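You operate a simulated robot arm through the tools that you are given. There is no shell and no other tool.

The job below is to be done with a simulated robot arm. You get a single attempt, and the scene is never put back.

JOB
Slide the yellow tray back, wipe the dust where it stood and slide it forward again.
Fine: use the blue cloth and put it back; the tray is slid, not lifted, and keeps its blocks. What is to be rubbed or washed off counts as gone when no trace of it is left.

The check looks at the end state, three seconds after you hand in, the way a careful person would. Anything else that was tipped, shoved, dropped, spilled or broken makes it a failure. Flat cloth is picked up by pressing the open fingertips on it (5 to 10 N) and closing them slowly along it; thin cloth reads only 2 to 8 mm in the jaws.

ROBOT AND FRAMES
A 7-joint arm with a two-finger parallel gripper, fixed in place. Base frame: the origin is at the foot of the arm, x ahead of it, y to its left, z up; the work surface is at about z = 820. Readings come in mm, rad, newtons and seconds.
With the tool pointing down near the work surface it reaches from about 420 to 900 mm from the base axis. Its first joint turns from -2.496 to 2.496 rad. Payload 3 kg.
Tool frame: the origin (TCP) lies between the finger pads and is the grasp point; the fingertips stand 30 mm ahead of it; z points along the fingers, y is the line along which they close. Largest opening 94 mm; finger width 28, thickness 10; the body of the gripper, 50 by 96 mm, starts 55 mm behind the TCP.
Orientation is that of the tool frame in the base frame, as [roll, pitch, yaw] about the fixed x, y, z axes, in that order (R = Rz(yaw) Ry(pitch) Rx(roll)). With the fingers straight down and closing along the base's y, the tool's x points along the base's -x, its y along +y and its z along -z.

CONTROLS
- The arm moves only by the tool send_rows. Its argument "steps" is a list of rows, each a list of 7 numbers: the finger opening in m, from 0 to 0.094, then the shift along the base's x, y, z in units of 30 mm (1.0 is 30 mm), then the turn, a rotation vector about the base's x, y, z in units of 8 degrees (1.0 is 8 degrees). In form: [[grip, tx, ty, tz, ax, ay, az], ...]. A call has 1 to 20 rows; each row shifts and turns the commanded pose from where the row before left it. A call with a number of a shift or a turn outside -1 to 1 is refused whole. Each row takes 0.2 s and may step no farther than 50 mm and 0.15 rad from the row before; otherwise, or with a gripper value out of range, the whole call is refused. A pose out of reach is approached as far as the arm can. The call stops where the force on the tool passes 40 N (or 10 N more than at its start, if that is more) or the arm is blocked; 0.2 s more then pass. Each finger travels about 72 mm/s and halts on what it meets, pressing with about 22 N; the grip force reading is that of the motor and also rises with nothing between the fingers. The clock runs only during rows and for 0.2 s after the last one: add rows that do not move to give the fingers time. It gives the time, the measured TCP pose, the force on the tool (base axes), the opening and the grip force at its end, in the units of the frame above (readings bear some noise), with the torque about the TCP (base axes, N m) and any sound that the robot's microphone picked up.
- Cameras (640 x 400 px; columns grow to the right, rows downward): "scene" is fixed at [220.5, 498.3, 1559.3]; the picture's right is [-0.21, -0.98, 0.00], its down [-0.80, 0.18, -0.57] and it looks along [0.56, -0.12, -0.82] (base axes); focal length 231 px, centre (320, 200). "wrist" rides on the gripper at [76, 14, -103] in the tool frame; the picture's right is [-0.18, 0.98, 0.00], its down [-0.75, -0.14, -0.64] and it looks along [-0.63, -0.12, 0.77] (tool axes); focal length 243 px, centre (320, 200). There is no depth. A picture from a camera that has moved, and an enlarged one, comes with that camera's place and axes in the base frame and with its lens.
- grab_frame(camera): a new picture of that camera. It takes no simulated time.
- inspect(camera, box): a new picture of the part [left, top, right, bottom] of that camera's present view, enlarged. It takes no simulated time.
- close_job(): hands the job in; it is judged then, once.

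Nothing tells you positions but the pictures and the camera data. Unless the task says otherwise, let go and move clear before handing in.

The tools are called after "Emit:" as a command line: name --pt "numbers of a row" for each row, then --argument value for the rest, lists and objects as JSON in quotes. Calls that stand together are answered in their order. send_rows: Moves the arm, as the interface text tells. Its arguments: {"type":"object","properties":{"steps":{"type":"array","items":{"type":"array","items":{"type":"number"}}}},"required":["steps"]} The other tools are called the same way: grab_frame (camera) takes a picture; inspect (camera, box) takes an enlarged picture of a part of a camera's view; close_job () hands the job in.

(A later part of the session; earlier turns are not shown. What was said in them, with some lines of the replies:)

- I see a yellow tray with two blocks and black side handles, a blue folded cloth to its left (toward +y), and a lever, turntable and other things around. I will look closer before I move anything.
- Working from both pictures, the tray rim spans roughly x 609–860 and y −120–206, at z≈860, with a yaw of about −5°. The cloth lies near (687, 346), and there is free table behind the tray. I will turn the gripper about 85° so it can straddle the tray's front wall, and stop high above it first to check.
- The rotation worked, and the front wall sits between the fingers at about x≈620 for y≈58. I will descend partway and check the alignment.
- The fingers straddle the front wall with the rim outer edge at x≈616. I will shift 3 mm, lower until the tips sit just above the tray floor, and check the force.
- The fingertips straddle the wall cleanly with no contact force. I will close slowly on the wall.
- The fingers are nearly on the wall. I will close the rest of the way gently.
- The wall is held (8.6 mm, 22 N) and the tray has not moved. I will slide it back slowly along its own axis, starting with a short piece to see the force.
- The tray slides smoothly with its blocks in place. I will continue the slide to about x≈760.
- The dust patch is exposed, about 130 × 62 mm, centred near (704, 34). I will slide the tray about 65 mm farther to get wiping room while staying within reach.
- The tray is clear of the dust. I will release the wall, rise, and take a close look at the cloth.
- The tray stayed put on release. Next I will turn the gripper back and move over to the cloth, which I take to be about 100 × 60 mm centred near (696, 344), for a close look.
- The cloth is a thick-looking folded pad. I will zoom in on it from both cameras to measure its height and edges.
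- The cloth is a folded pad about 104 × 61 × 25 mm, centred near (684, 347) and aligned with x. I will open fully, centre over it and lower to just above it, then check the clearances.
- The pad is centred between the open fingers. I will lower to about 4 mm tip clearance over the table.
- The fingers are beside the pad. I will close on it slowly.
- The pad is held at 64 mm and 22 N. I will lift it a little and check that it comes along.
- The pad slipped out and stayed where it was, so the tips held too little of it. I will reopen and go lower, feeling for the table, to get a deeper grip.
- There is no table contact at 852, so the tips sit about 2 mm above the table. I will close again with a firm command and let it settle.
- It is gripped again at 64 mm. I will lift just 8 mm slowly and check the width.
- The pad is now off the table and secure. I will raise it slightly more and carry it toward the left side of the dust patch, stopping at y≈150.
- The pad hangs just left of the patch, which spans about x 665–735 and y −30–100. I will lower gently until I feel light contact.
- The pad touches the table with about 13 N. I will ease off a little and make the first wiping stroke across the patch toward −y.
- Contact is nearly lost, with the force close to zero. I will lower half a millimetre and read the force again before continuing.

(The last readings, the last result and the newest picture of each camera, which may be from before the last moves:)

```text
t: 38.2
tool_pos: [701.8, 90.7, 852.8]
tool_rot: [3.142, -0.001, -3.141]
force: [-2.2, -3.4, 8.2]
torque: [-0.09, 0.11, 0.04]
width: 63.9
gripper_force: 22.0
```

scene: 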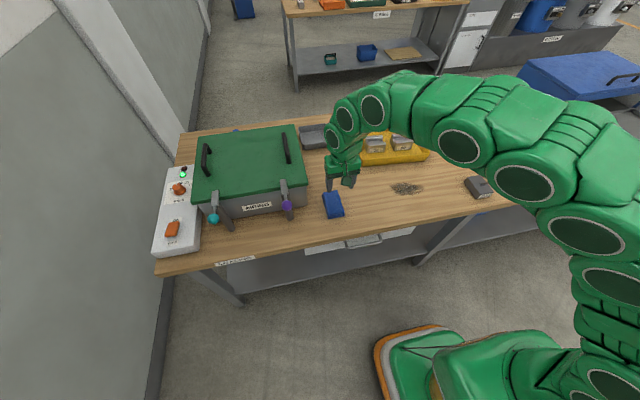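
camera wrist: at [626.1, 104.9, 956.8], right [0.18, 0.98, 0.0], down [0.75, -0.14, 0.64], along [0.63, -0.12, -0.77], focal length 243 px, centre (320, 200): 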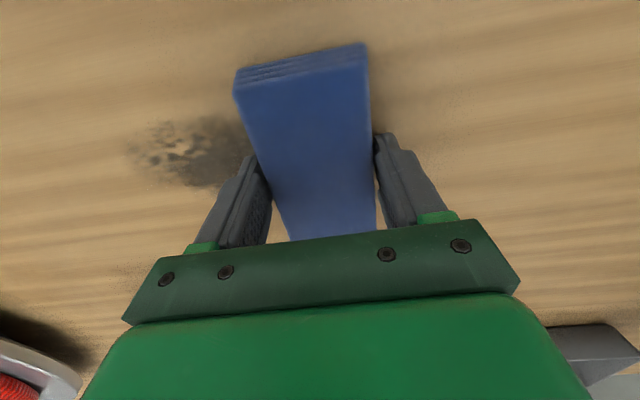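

The force is about 8 N, which is right. I will stroke to y≈−85 and then read the force and look.

Emit:
send_rows --pt "0.02 0 -0.2 0 0 0 0" --pt "0.02 0 -0.4 0 0 0 0" --pt "0.02 0 -0.4 0 0 0 0" --pt "0.02 0 -0.4 0 0 0 0" --pt "0.02 0 -0.4 0 0 0 0" --pt "0.02 0 -0.4 0 0 0 0" --pt "0.02 0 -0.4 0 0 0 0" --pt "0.02 0 -0.4 0 0 0 0" --pt "0.02 0 -0.4 0 0 0 0" --pt "0.02 0 -0.4 0 0 0 0" --pt "0.02 0 -0.4 0 0 0 0" --pt "0.02 0 -0.4 0 0 0 0" --pt "0.02 0 -0.4 0 0 0 0" --pt "0.02 0 -0.4 0 0 0 0" --pt "0.02 0 -0.4 0 0 0 0" --pt "0.02 0 -0.1 0 0 0 0"

Emit:
grab_frame --camera "wrist"

Emit:
inspect --camera "scene" --box '[300, 110, 480, 223]'

```text
t: 41.6
tool_pos: [702.1, -85.0, 854.0]
tool_rot: [3.141, 0.0, -3.141]
force: [0.3, 7.1, 16.4]
torque: [0.19, -0.03, 0.01]
width: 64.0
gripper_force: 22.2
```

```text
taken
camera wrist: at [626.1, -71.8, 956.1], right [0.18, 0.98, 0.0], down [0.75, -0.14, 0.64], along [0.63, -0.12, -0.77], focal length 243 px, centre (320, 200)
```

wrist: 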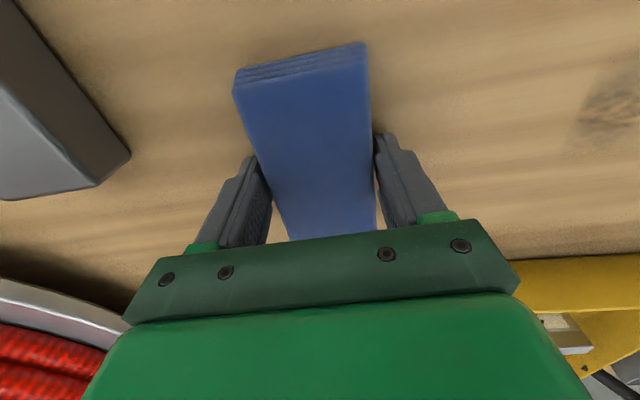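

```text
3.54 times, centred on (390, 166) of scene
camera zoom: at [220.5, 498.3, 1559.3], right [-0.21, -0.98, 0.0], down [-0.8, 0.18, -0.57], along [0.56, -0.12, -0.82], focal length 819 px, centre (72, 319)
```

zoom: 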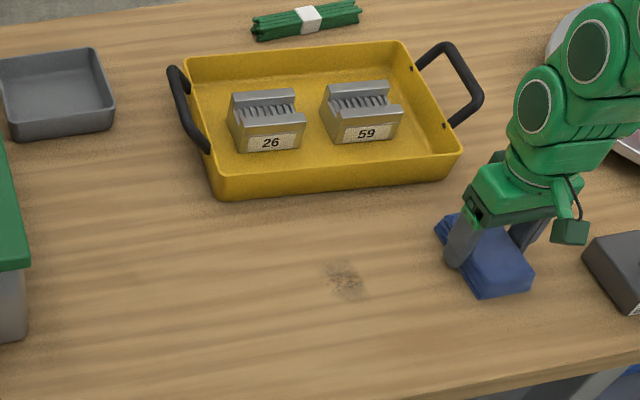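

Most of the dust is gone; a faint remnant is left where the pressure was light. I will sweep back toward +y over it.

Emit:
send_rows --pt "0.02 0 0.2 0.005 0 0 0" --pt "0.02 0 0.4 0 0 0 0" --pt "0.02 0 0.4 0 0 0 0" --pt "0.02 0 0.4 0 0 0 0" --pt "0.02 0 0.4 0 0 0 0" --pt "0.02 0 0.4 0 0 0 0" --pt "0.02 0 0.4 0 0 0 0" --pt "0.02 0 0.4 0 0 0 0" --pt "0.02 0 0.4 0 0 0 0" --pt "0.02 0 0.4 0 0 0 0" --pt "0.02 0 0.4 0 0 0 0" --pt "0.02 0 0.3 0 0 0 0"

Emit:
inspect --camera "scene" --box '[300, 110, 480, 223]'

```text
t: 44.2
tool_pos: [700.6, 49.2, 853.2]
tool_rot: [-3.141, -0.003, -3.141]
force: [0.8, -2.7, 4.8]
torque: [-0.04, -0.11, -0.03]
width: 64.0
gripper_force: 22.2
```

```text
3.54 times, centred on (390, 166) of scene
camera zoom: at [220.5, 498.3, 1559.3], right [-0.21, -0.98, 0.0], down [-0.8, 0.18, -0.57], along [0.56, -0.12, -0.82], focal length 819 px, centre (72, 319)
```

zoom: 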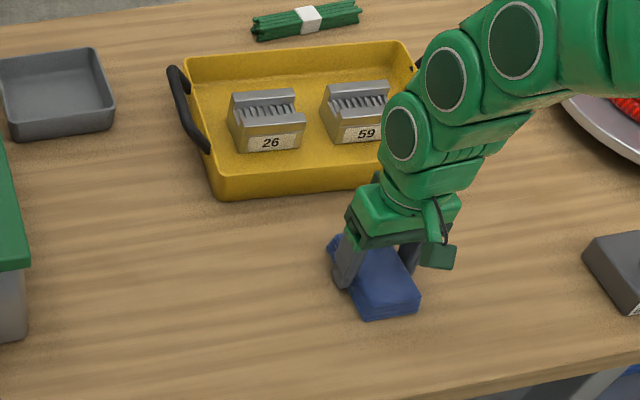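

The contact force is 4.8 N. I will press slightly more and continue through the remnant to y≈150, then return.

Emit:
send_rows --pt "0.02 0 0.2 -0.007 0 0 0" --pt "0.02 0 0.4 0 0 0 0" --pt "0.02 0 0.4 0 0 0 0" --pt "0.02 0 0.4 -0.005 0 0 0" --pt "0.02 0 0.4 0 0 0 0" --pt "0.02 0 0.4 0 0 0 0" --pt "0.02 0 0.4 0 0 0 0" --pt "0.02 0 0.4 0 0 0 0" --pt "0.02 0 0.3 0 0 0 0"

Emit:
inspect --camera "scene" --box '[300, 110, 480, 223]'

Emit:
grab_frame --camera "wrist"

```text
t: 46.2
tool_pos: [703.2, 145.7, 852.6]
tool_rot: [-3.14, 0.0, 3.141]
force: [2.0, -6.2, 14.6]
torque: [-0.19, 0.03, 0.04]
width: 63.9
gripper_force: 22.1
```

```text
3.54 times, centred on (390, 166) of scene
camera zoom: at [220.5, 498.3, 1559.3], right [-0.21, -0.98, 0.0], down [-0.8, 0.18, -0.57], along [0.56, -0.12, -0.82], focal length 819 px, centre (72, 319)
```

zoom: 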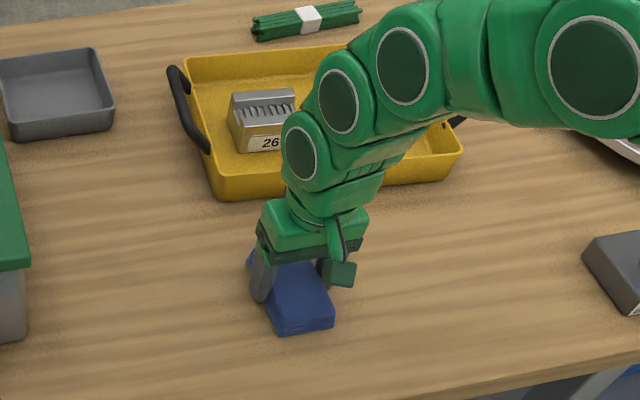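

```text
taken
camera wrist: at [626.7, 161.9, 955.9], right [0.18, 0.98, 0.0], down [0.75, -0.14, 0.64], along [0.63, -0.12, -0.77], focal length 243 px, centre (320, 200)
```

wrist: 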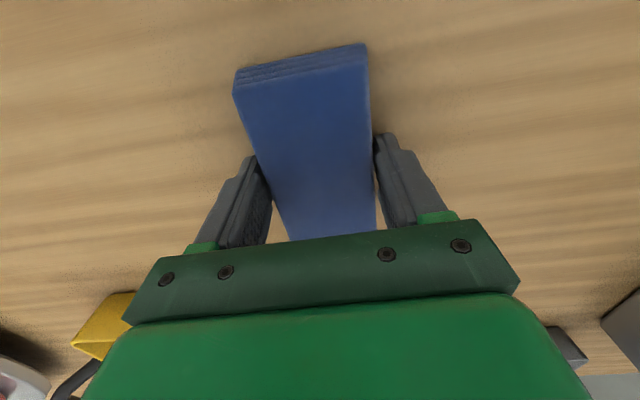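

Both views look clean now. I will do one more round trip with slightly shifted x as a safety pass.

Emit:
send_rows --pt "0.02 0.1 -0.3 0.006 0 0 0" --pt "0.02 0.1 -0.4 0 0 0 0" --pt "0.02 0.1 -0.4 0 0 0 0" --pt "0.02 0 -0.4 0 0 0 0" --pt "0.02 0 -0.4 0 0 0 0" --pt "0.02 0 -0.4 0 0 0 0" --pt "0.02 0 -0.4 0 0 0 0" --pt "0.02 0 -0.4 0 0 0 0" --pt "0.02 0 -0.4 0 0 0 0" --pt "0.02 0 -0.4 0 0 0 0" --pt "0.02 0 -0.4 0 0 0 0" --pt "0.02 0 -0.4 0 0 0 0" --pt "0.02 0 -0.4 0 0 0 0" --pt "0.02 0 -0.4 0 0 0 0" --pt "0.02 0 -0.4 0 0 0 0" --pt "0.02 0 -0.4 0 0 0 0" --pt "0.02 0 -0.4 0 0 0 0" --pt "0.02 0 -0.2 0 0 0 0"

Emit:
inspect --camera "scene" --box '[350, 160, 450, 222]'

Emit:
grab_frame --camera "wrist"

```text
t: 50.0
tool_pos: [710.9, -59.8, 852.7]
tool_rot: [3.14, 0.001, -3.141]
force: [-0.8, 7.9, 14.1]
torque: [0.17, 0.14, -0.11]
width: 63.6
gripper_force: 21.9
```

```text
6.40 times, centred on (400, 191) of scene
camera zoom: at [220.5, 498.3, 1559.3], right [-0.21, -0.98, 0.0], down [-0.8, 0.18, -0.57], along [0.56, -0.12, -0.82], focal length 1480 px, centre (-192, 258)
```

zoom: 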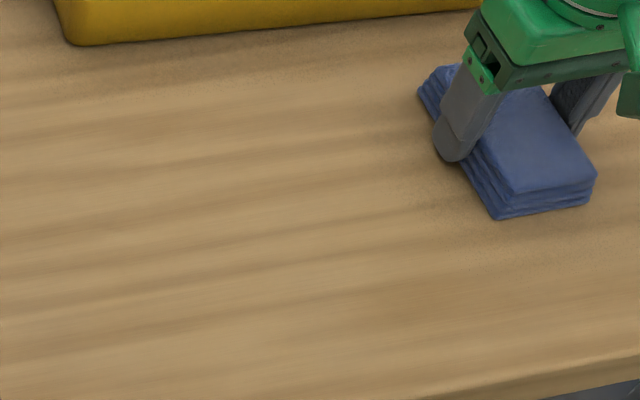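

```text
taken
camera wrist: at [635.2, -44.8, 955.9], right [0.18, 0.98, 0.0], down [0.75, -0.14, 0.64], along [0.63, -0.12, -0.77], focal length 243 px, centre (320, 200)
```

wrist: 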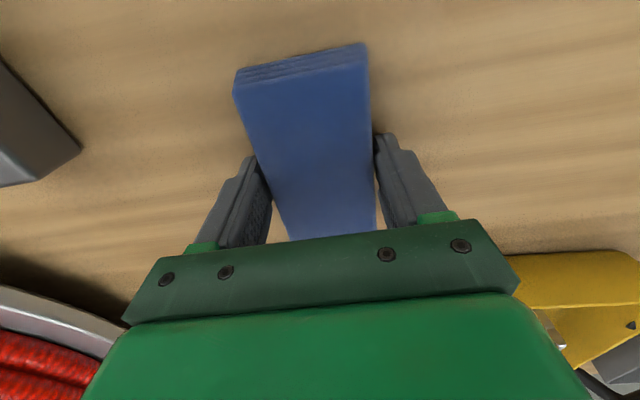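

The surface looks clean. I will make one last return pass a bit nearer in x and then lift for a careful look.

Emit:
send_rows --pt "0.02 -0.2 0.3 0.003 0 0 0" --pt "0.02 -0.2 0.4 0 0 0 0" --pt "0.02 -0.1 0.4 0 0 0 0" --pt "0.02 0 0.4 0 0 0 0" --pt "0.02 0 0.4 0 0 0 0" --pt "0.02 0 0.4 0 0 0 0" --pt "0.02 0 0.4 0 0 0 0" --pt "0.02 0 0.4 0 0 0 0" --pt "0.02 0 0.4 0 0 0 0" --pt "0.02 0 0.4 0 0 0 0" --pt "0.02 0 0.4 0 0 0 0" --pt "0.02 0 0.4 0 0 0 0" --pt "0.02 0 0.4 0 0 0 0" --pt "0.02 0 0.4 0 0 0 0" --pt "0.02 0 0.4 0 0 0 0" --pt "0.02 0 0.4 0 0 0 0" --pt "0.02 0 0.4 0 0 0 0" --pt "0.02 0 0.2 0 0 0 0"

Emit:
send_rows --pt "0.02 0 0 0.1 0 0 0" --pt "0.02 0 0 0.3 0 0 0" --pt "0.02 0 0 0.3 0 0 0" --pt "0.02 0 0.3 0 0 0 0" --pt "0.02 0 0.5 0 0 0 0" --pt "0.02 0 0.5 0 0 0 0" --pt "0.02 0 0.3 0 0 0 0" --pt "0.02 0 0 0 0 0 0"

Emit:
inspect --camera "scene" --box '[350, 160, 450, 222]'

Emit:
grab_frame --camera "wrist"

```text
t: 53.8
tool_pos: [695.6, 145.7, 852.7]
tool_rot: [3.141, 0.0, 3.141]
force: [0.5, -4.3, 10.3]
torque: [-0.12, 0.08, 0.04]
width: 64.0
gripper_force: 22.0
```

```text
t: 55.6
tool_pos: [696.0, 195.1, 873.9]
tool_rot: [-3.139, -0.002, 3.141]
force: [0.9, -0.7, 0.4]
torque: [0.0, 0.02, 0.0]
width: 63.9
gripper_force: 22.0
```

```text
6.40 times, centred on (400, 191) of scene
camera zoom: at [220.5, 498.3, 1559.3], right [-0.21, -0.98, 0.0], down [-0.8, 0.18, -0.57], along [0.56, -0.12, -0.82], focal length 1480 px, centre (-192, 258)
```

zoom: 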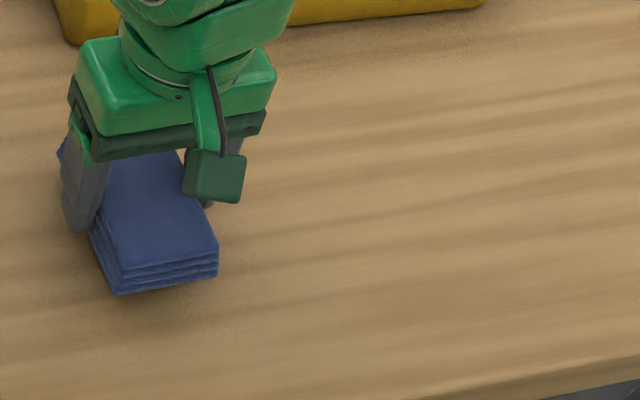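

```text
taken
camera wrist: at [620.0, 210.6, 977.5], right [0.18, 0.98, 0.0], down [0.75, -0.14, 0.64], along [0.63, -0.12, -0.77], focal length 243 px, centre (320, 200)
```

wrist: 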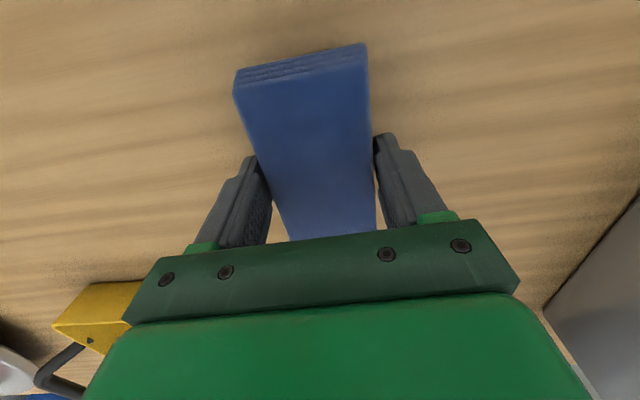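

No dust trace remains in either view. I will now carry the pad back above its original spot near (684, 349).

Emit:
send_rows --pt "0.02 -0.04 0.3 0 0 0 0" --pt "0.02 -0.04 0.55 0 0 0 0" --pt "0.02 -0.04 0.55 0 0 0 0" --pt "0.02 -0.04 0.55 0 0 0 0" --pt "0.02 -0.04 0.55 0 0 0 0" --pt "0.02 -0.04 0.55 0 0 0 0" --pt "0.02 -0.04 0.55 0 0 0 0" --pt "0.02 -0.04 0.55 0 0 0 0" --pt "0.02 -0.04 0.55 0 0 0 0" --pt "0.02 -0.04 0.4 0 0 0 0" --pt "0.02 0 0 -0.2 0 0 0" --pt "0.02 0 0 -0.25 0 0 0" --pt "0.02 0 0 -0.15 0 0 0" --pt "0.02 0 0 -0.05 0 0 0" --pt "0.02 0 0 0 0 0 0"

Emit:
inspect --camera "scene" --box '[290, 160, 386, 225]'

Emit:
inspect --camera "scene" --box '[350, 140, 450, 222]'

```text
t: 58.8
tool_pos: [683.0, 348.5, 852.5]
tool_rot: [3.141, -0.001, 3.142]
force: [0.5, -0.6, -0.5]
torque: [-0.02, -0.04, 0.0]
width: 63.8
gripper_force: 22.4
```

```text
6.15 times, centred on (338, 192) of scene
camera zoom: at [220.5, 498.3, 1559.3], right [-0.21, -0.98, 0.0], down [-0.8, 0.18, -0.57], along [0.56, -0.12, -0.82], focal length 1423 px, centre (209, 246)
```

zoom: 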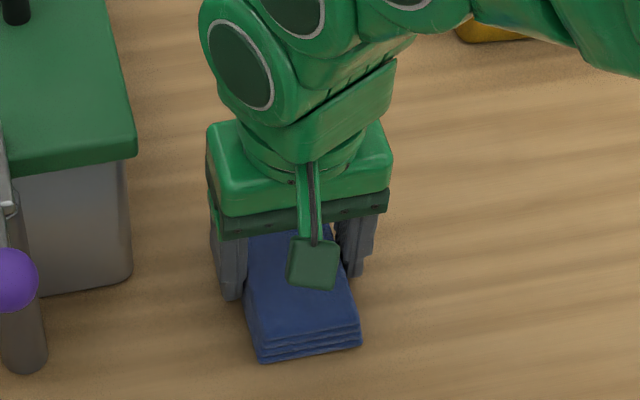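

```text
4.88 times, centred on (400, 181) of scene
camera zoom: at [220.5, 498.3, 1559.3], right [-0.21, -0.98, 0.0], down [-0.8, 0.18, -0.57], along [0.56, -0.12, -0.82], focal length 1128 px, centre (-70, 293)
```

zoom: 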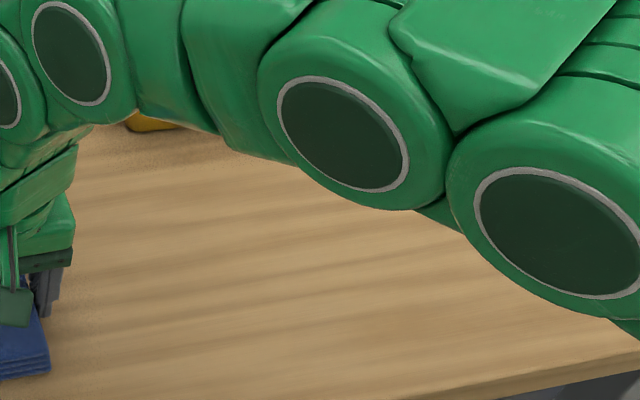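

The pad is back over its original outline with almost no gap. I will touch it down, open slowly and rise straight up.

Emit:
send_rows --pt "0.02 0 0 -0.02 0 0 0" --pt "0.02 0 0 0 0 0 0"

```text
t: 59.4
tool_pos: [683.8, 348.1, 852.8]
tool_rot: [-3.141, -0.001, 3.141]
force: [-1.3, 0.5, -0.4]
torque: [-0.02, 0.0, -0.02]
width: 64.0
gripper_force: 22.0
```

Emit:
send_rows --pt "0.02 0 0 -0.015 0 0 0" --pt "0.02 0 0 0 0 0 0"

```text
t: 60.0
tool_pos: [683.3, 348.0, 852.5]
tool_rot: [-3.141, -0.001, -3.141]
force: [0.1, -0.9, -1.0]
torque: [0.02, 0.02, -0.01]
width: 64.0
gripper_force: 22.0
```

Emit:
send_rows --pt "0.02 0 0 -0.017 0 0 0" --pt "0.02 0 0 0 0 0 0"

```text
t: 60.6
tool_pos: [683.9, 348.0, 852.0]
tool_rot: [3.14, -0.001, -3.141]
force: [-2.4, 0.4, 7.4]
torque: [-0.03, 0.07, 0.01]
width: 64.0
gripper_force: 22.3
```

The pad is resting on the table with about 7 N. I will open slowly and then rise.

Emit:
send_rows --pt "0.066 0 0 0 0 0 0" --pt "0.07 0 0 0 0 0 0" --pt "0.078 0 0 0 0 0 0" --pt "0.086 0 0 0 0 0 0" --pt "0.092 0 0 0 0 0 0" --pt "0.092 0 0 0 0 0 0" --pt "0.092 0 0 0.2 0 0 0" --pt "0.092 0 0 0.4 0 0 0" --pt "0.092 0 0 0.6 0 0 0" --pt "0.092 0 0 0.8 0 0 0" --pt "0.092 0 0 0.8 0 0 0" --pt "0.092 0 0 0.8 0 0 0" --pt "0.092 0 0 0.8 0 0 0" --pt "0.092 0 0 0.2 0 0 0"

Emit:
inspect --camera "scene" --box '[290, 160, 386, 225]'

Emit:
grab_frame --camera "wrist"

```text
t: 63.6
tool_pos: [683.3, 348.8, 991.9]
tool_rot: [-3.141, 0.0, 3.141]
force: [0.2, 0.6, -0.1]
torque: [0.01, -0.01, -0.01]
width: 92.0
gripper_force: 0.1
```

```text
6.15 times, centred on (338, 192) of scene
camera zoom: at [220.5, 498.3, 1559.3], right [-0.21, -0.98, 0.0], down [-0.8, 0.18, -0.57], along [0.56, -0.12, -0.82], focal length 1423 px, centre (209, 246)
```

zoom: 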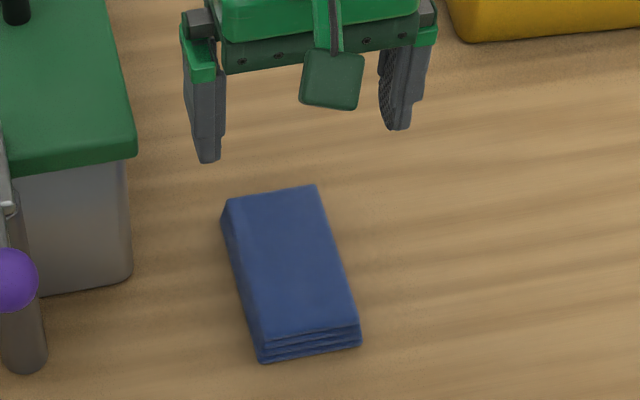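

```text
taken
camera wrist: at [608.6, 363.3, 1094.5], right [0.18, 0.98, 0.0], down [0.75, -0.14, 0.64], along [0.63, -0.12, -0.77], focal length 243 px, centre (320, 200)
```

wrist: 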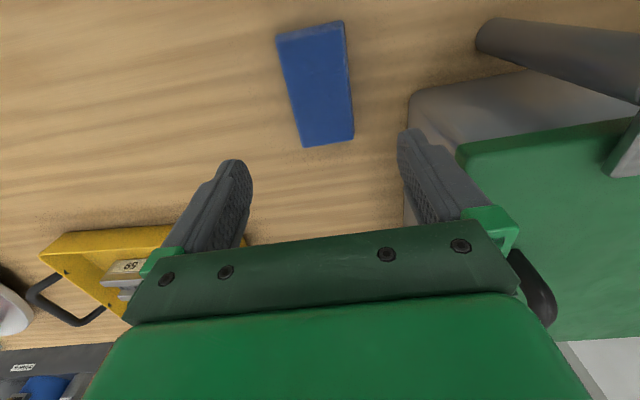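

The cloth is back on its original outline. I will return over the tray's front wall with the same rotation, staying high.

Emit:
send_rows --pt "0.06 0.452 -0.937 0 0 0 0.966" --pt "0.06 0.452 -0.937 0 0 0 0.966" --pt "0.06 0.452 -0.937 0 0 0 0.966" --pt "0.06 0.452 -0.937 0 0 0 0.966" --pt "0.06 0.452 -0.937 0 0 0 0.966" --pt "0.06 0.452 -0.937 0 0 0 0.966" --pt "0.06 0.452 -0.937 0 0 0 0.966" --pt "0.06 0.452 -0.937 0 0 0 0.966" --pt "0.06 0.452 -0.937 0 0 0 0.966" --pt "0.06 0.452 -0.937 0 0 0 0.966" --pt "0.06 0.452 -0.937 0 0 0 0.966" --pt "0.06 0 0 0 0 0 0" --pt "0.06 0 0 0 0 0 0"

Emit:
grab_frame --camera "wrist"

Emit:
grab_frame --camera "scene"

Emit:
inspect --camera "scene" --box '[350, 160, 450, 222]'

```text
t: 66.4
tool_pos: [833.2, 38.5, 992.2]
tool_rot: [3.141, -0.001, -1.658]
force: [0.4, -0.2, 0.5]
torque: [-0.02, -0.01, 0.01]
width: 60.1
gripper_force: 0.1
```

```text
taken
camera wrist: at [813.5, -36.1, 1094.6], right [-0.96, 0.27, 0.0], down [0.21, 0.74, 0.64], along [0.17, 0.62, -0.77], focal length 243 px, centre (320, 200)
```

wrist: 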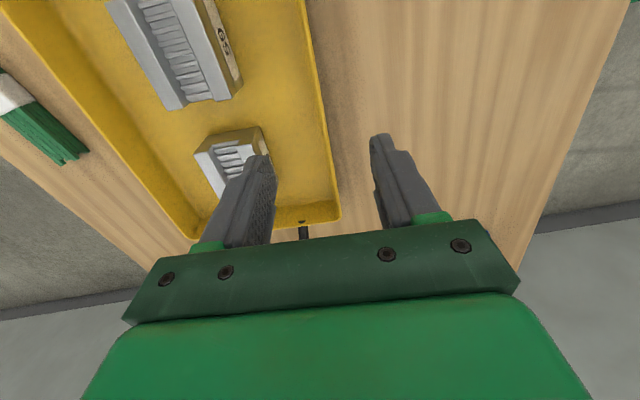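

```text
taken
```

scene: 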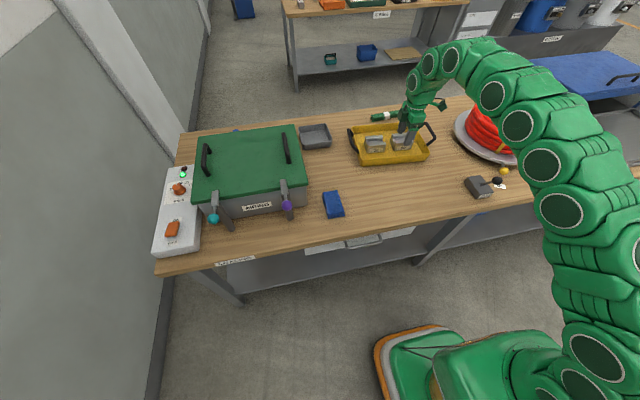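

```text
6.40 times, centred on (400, 191) of scene
camera zoom: at [220.5, 498.3, 1559.3], right [-0.21, -0.98, 0.0], down [-0.8, 0.18, -0.57], along [0.56, -0.12, -0.82], focal length 1480 px, centre (-192, 258)
```

zoom: 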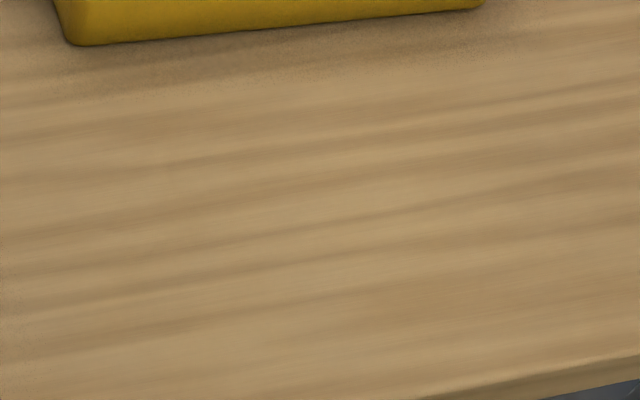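

The table is clear where the tray stood. I will take one more enlarged look at the spot before covering it again.

Emit:
inspect --camera "scene" --box '[380, 170, 430, 205]'

Emit:
inspect --camera "wrist" --box '[380, 0, 600, 140]'

```text
11.43 times, centred on (405, 188) of scene
camera zoom: at [220.5, 498.3, 1559.3], right [-0.21, -0.98, 0.0], down [-0.8, 0.18, -0.57], along [0.56, -0.12, -0.82], focal length 2643 px, centre (-651, 343)
```

zoom: 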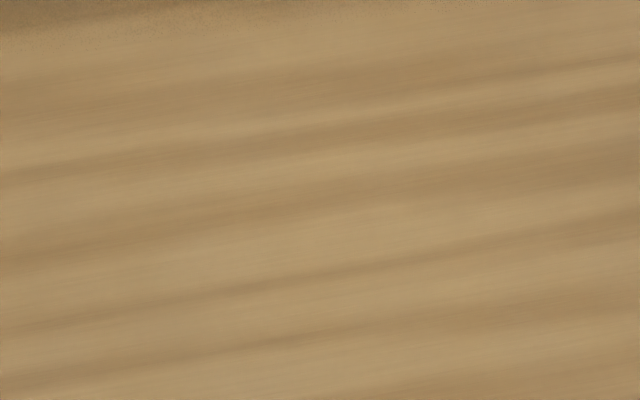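

```text
2.86 times, centred on (490, 70) of wrist
camera zoom: at [813.5, -36.1, 1094.6], right [-0.96, 0.27, 0.0], down [0.21, 0.74, 0.64], along [0.17, 0.62, -0.77], focal length 693 px, centre (-166, 571)
```

zoom: 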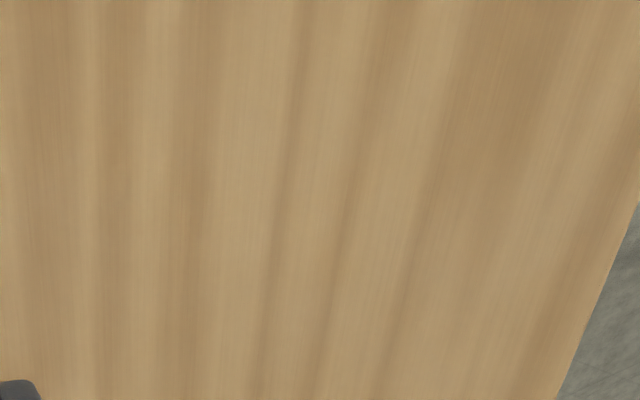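

No trace is left. I will descend over the front wall to the earlier grasp height.

Emit:
send_rows --pt "0.06 0 0 -0.5 0 0 0" --pt "0.06 0 0 -0.7 0 0 0" --pt "0.06 0 0 -0.7 0 0 0" --pt "0.06 0 0 -0.7 0 0 0" --pt "0.06 0 0 -0.6 0 0 0" --pt "0.06 0 0 -0.45 0 0 0" --pt "0.06 0 0 -0.25 0 0 0" --pt "0.06 0 0 -0.15 0 0 0" --pt "0.06 0 0 0 0 0 0"

Emit:
grab_frame --camera "wrist"

Emit:
inspect --camera "scene" --box '[330, 100, 450, 175]'

```text
t: 68.4
tool_pos: [833.3, 39.3, 869.5]
tool_rot: [-3.141, 0.0, -1.659]
force: [-0.2, 1.1, -1.8]
torque: [0.02, -0.02, 0.0]
width: 60.2
gripper_force: 0.1
```

```text
taken
camera wrist: at [813.4, -34.6, 972.4], right [-0.96, 0.27, 0.0], down [0.21, 0.74, 0.64], along [0.17, 0.62, -0.77], focal length 243 px, centre (320, 200)
```

wrist: 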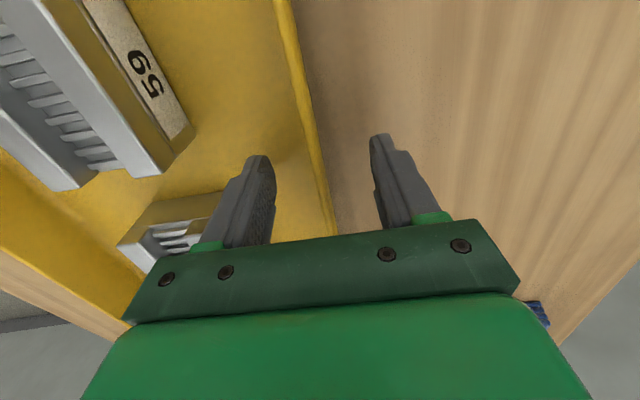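

```text
5.33 times, centred on (390, 138) of scene
camera zoom: at [220.5, 498.3, 1559.3], right [-0.21, -0.98, 0.0], down [-0.8, 0.18, -0.57], along [0.56, -0.12, -0.82], focal length 1234 px, centre (-53, 533)
```

zoom: 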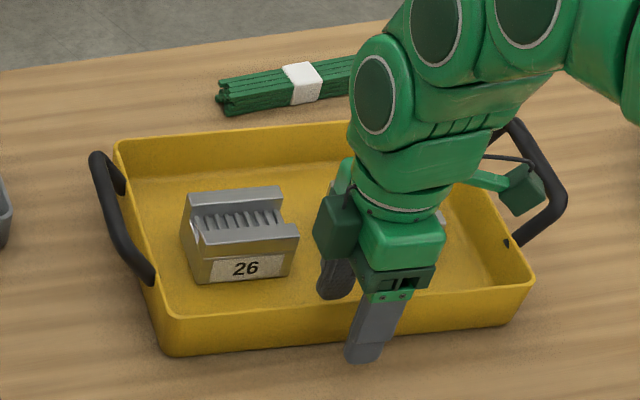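

The fingers straddle the wall just as at the first grasp. I will close slowly on it.

Emit:
send_rows --pt "0.052 0 0 0 0 0 0" --pt "0.044 0 0 0 0 0 0" --pt "0.036 0 0 0 0 0 0" --pt "0.028 0 0 0 0 0 0" --pt "0.02 0 0 0 0 0 0" --pt "0.014 0 0 0 0 0 0" --pt "0.01 0 0 0 0 0 0" --pt "0.007 0 0 0 0 0 0" --pt "0.004 0 0 0 0 0 0" --pt "0.0 0 0 0 0 0 0" --pt "0.0 0 0 0 0 0 0"

Emit:
inspect --camera "wrist" --box '[200, 100, 440, 250]'

```text
t: 70.8
tool_pos: [835.0, 39.9, 868.9]
tool_rot: [-3.141, 0.001, -1.659]
force: [-2.8, 1.3, 0.3]
torque: [-0.08, -0.04, -0.02]
width: 8.4
gripper_force: 21.7
```

```text
2.67 times, centred on (320, 175) of wrist
camera zoom: at [813.3, -34.6, 972.5], right [-0.96, 0.27, 0.0], down [0.21, 0.74, 0.64], along [0.17, 0.62, -0.77], focal length 647 px, centre (320, 267)
```

zoom: 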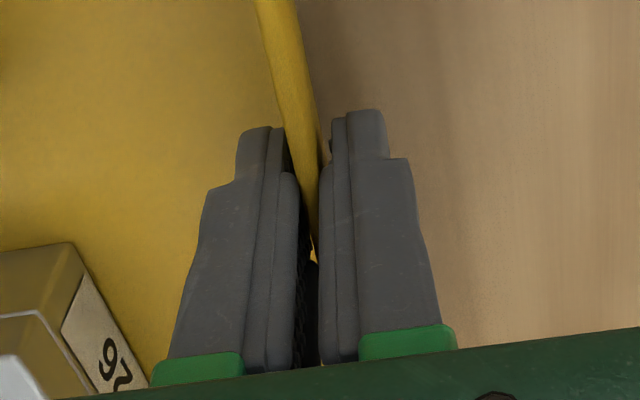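

The grip is identical to before (8.4 mm, 22 N). I will pull the tray forward slowly along the same line, first half.

Emit:
send_rows --pt "0.0 -0.1 0.009 0 0 0 0" --pt "0.0 -0.2 0.0175 0 0 0 0" --pt "0.0 -0.3 0.026 0 0 0 0" --pt "0.0 -0.3 0.026 0 0 0 0" --pt "0.0 -0.3 0.026 0 0 0 0" --pt "0.0 -0.3 0.026 0 0 0 0" --pt "0.0 -0.3 0.026 0 0 0 0" --pt "0.0 -0.3 0.026 0 0 0 0" --pt "0.0 -0.3 0.026 0 0 0 0" --pt "0.0 -0.3 0.026 0 0 0 0" --pt "0.0 -0.3 0.026 0 0 0 0" --pt "0.0 -0.3 0.026 0 0 0 0" --pt "0.0 -0.2 0.0175 0 0 0 0" --pt "0.0 -0.1 0.009 0 0 0 0"

Emit:
inspect --camera "scene" --box '[300, 110, 480, 223]'

```text
t: 73.8
tool_pos: [724.9, 50.0, 868.8]
tool_rot: [-3.142, 0.0, -1.656]
force: [4.9, -1.2, 5.5]
torque: [0.06, -0.06, 0.05]
width: 8.3
gripper_force: 21.9
```

```text
3.54 times, centred on (390, 166) of scene
camera zoom: at [220.5, 498.3, 1559.3], right [-0.21, -0.98, 0.0], down [-0.8, 0.18, -0.57], along [0.56, -0.12, -0.82], focal length 819 px, centre (72, 319)
```

zoom: 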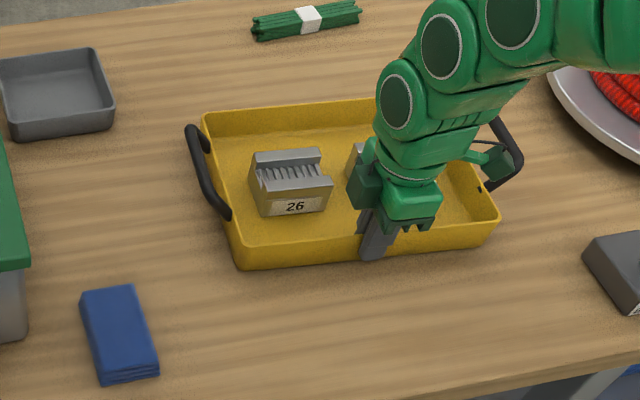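

The tray is sliding forward well with its blocks in place. I will pull the remaining half.

Emit:
send_rows --pt "0.0 -0.1 0.009 0 0 0 0" --pt "0.0 -0.2 0.0175 0 0 0 0" --pt "0.0 -0.3 0.026 0 0 0 0" --pt "0.0 -0.3 0.026 0 0 0 0" --pt "0.0 -0.3 0.026 0 0 0 0" --pt "0.0 -0.3 0.026 0 0 0 0" --pt "0.0 -0.3 0.026 0 0 0 0" --pt "0.0 -0.3 0.026 0 0 0 0" --pt "0.0 -0.3 0.026 0 0 0 0" --pt "0.0 -0.3 0.026 0 0 0 0" --pt "0.0 -0.3 0.026 0 0 0 0" --pt "0.0 -0.3 0.026 0 0 0 0" --pt "0.0 -0.2 0.0175 0 0 0 0" --pt "0.0 -0.08 0.009 0 0 0 0" --pt "0.0 0 0 0 0 0 0"

Emit:
inspect --camera "scene" --box '[300, 130, 480, 243]'

Emit:
grab_frame --camera "wrist"

```text
t: 77.0
tool_pos: [617.4, 58.9, 869.7]
tool_rot: [3.139, 0.0, -1.659]
force: [-2.8, 1.5, -3.5]
torque: [0.48, -0.06, 0.09]
width: 8.0
gripper_force: 22.0
```

```text
3.54 times, centred on (390, 186) of scene
camera zoom: at [220.5, 498.3, 1559.3], right [-0.21, -0.98, 0.0], down [-0.8, 0.18, -0.57], along [0.56, -0.12, -0.82], focal length 819 px, centre (72, 248)
```

zoom: 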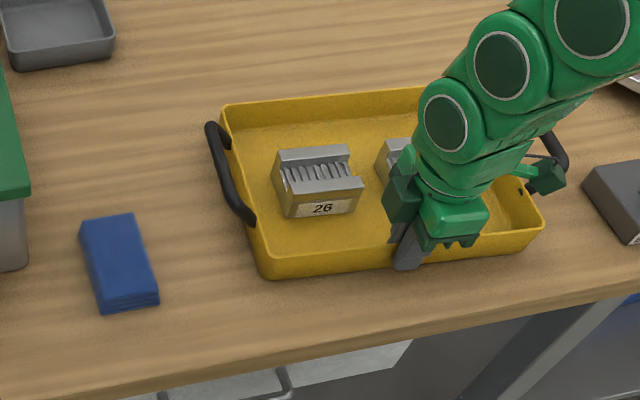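

```text
taken
camera wrist: at [597.3, -15.5, 972.6], right [-0.96, 0.27, 0.0], down [0.21, 0.74, 0.64], along [0.17, 0.62, -0.77], focal length 243 px, centre (320, 200)
```

wrist: 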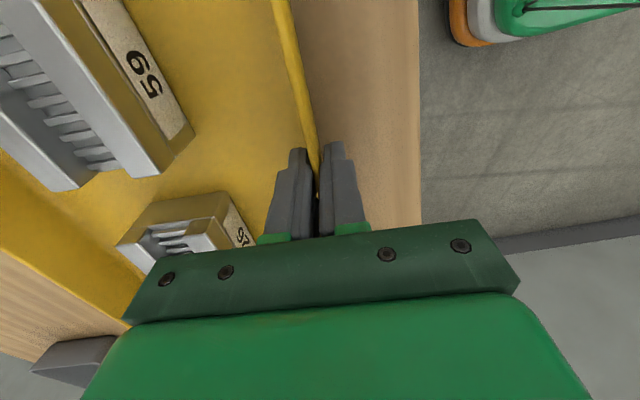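

The tray is back on its original outline with both blocks as before. I will release the wall and rise clear.

Emit:
send_rows --pt "0.012 0 0 0 0 0 0" --pt "0.02 0 0 0 0 0 0" --pt "0.032 0 0 0 0 0 0" --pt "0.046 0 0 0 0 0 0" --pt "0.06 0 0 0 0 0 0" --pt "0.06 0 0 0 0 0 0" --pt "0.06 0 0 0.3 0 0 0" --pt "0.06 0 0 0.6 0 0 0" --pt "0.06 0 0 0.9 0 0 0" --pt "0.06 0 0 0.9 0 0 0" --pt "0.06 0 0 0.9 0 0 0" --pt "0.06 0 0 0.9 0 0 0" --pt "0.06 0 0 0.9 0 0 0" --pt "0.06 0 0 0.9 0 0 0" --pt "0.06 0 0 0.9 0 0 0" --pt "0.06 0 0 0 0 0 0"

Emit:
grab_frame --camera "scene"

Emit:
inspect --camera "scene" --box '[300, 130, 480, 243]'

Emit:
grab_frame --camera "wrist"

```text
t: 80.4
tool_pos: [618.7, 57.8, 1085.3]
tool_rot: [-3.142, -0.001, -1.66]
force: [0.2, -0.4, -0.1]
torque: [0.03, -0.01, 0.0]
width: 59.9
gripper_force: 0.1
```

```text
taken
```

scene: 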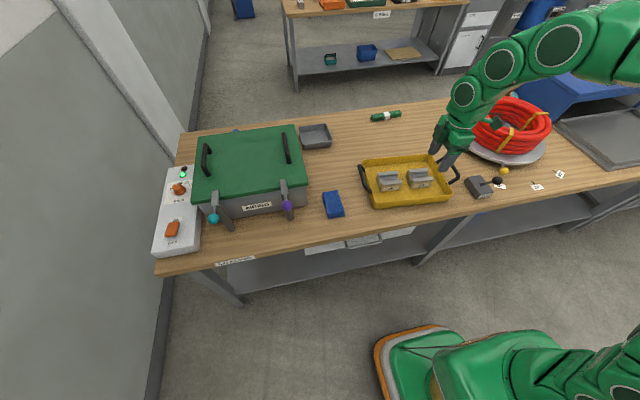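

```text
3.54 times, centred on (390, 186) of scene
camera zoom: at [220.5, 498.3, 1559.3], right [-0.21, -0.98, 0.0], down [-0.8, 0.18, -0.57], along [0.56, -0.12, -0.82], focal length 819 px, centre (72, 248)
```

zoom: 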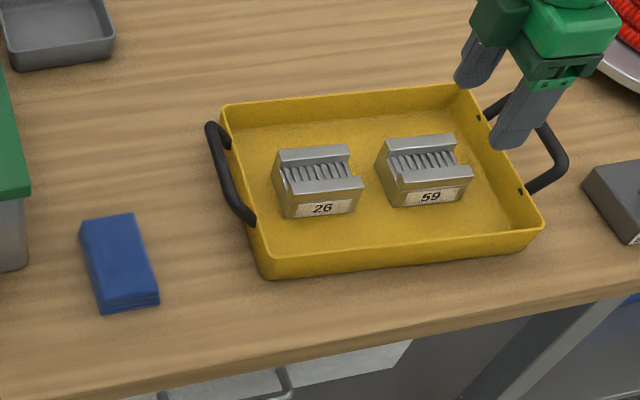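

```text
taken
camera wrist: at [598.4, -15.5, 1188.7], right [-0.96, 0.27, 0.0], down [0.21, 0.74, 0.64], along [0.17, 0.62, -0.77], focal length 243 px, centre (320, 200)
```

wrist: 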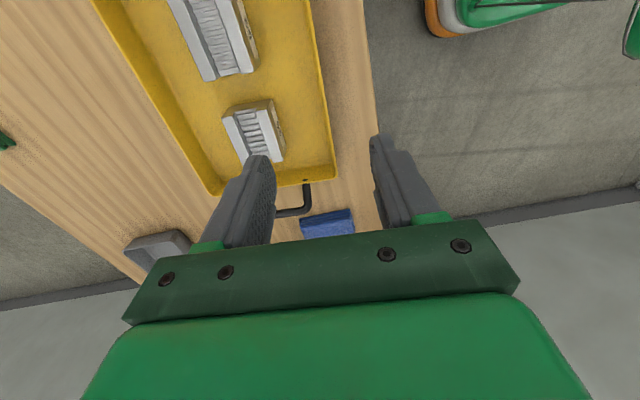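

The tray, both blocks and the cloth match their starting positions in the picture. The dust is gone, nothing else has moved, and the arm is clear above the table. I will hand in the job.

Emit:
close_job

```text
The job is handed in.
```

The tray is back where it started with both blocks in it, the dust under it is wiped away, and the blue cloth is back in its place.

- **Tray:** I slid it back about 215 mm by gripping the front wall, then pulled it forward the same distance. It was never lifted on purpose, and in the final picture its outline matches the start.
- **Dust:** I wiped the patch with several overlapping passes of the cloth. Enlarged pictures from both cameras showed no trace left before I slid the tray back over it.
- **Cloth:** My first grip on it was too shallow and slipped, but the cloth did not move. The second, deeper grip held. I set the cloth down on its original outline.

I saw nothing else moved or disturbed in the last pictures. The arm had let go and was well above the table when I handed the job in.
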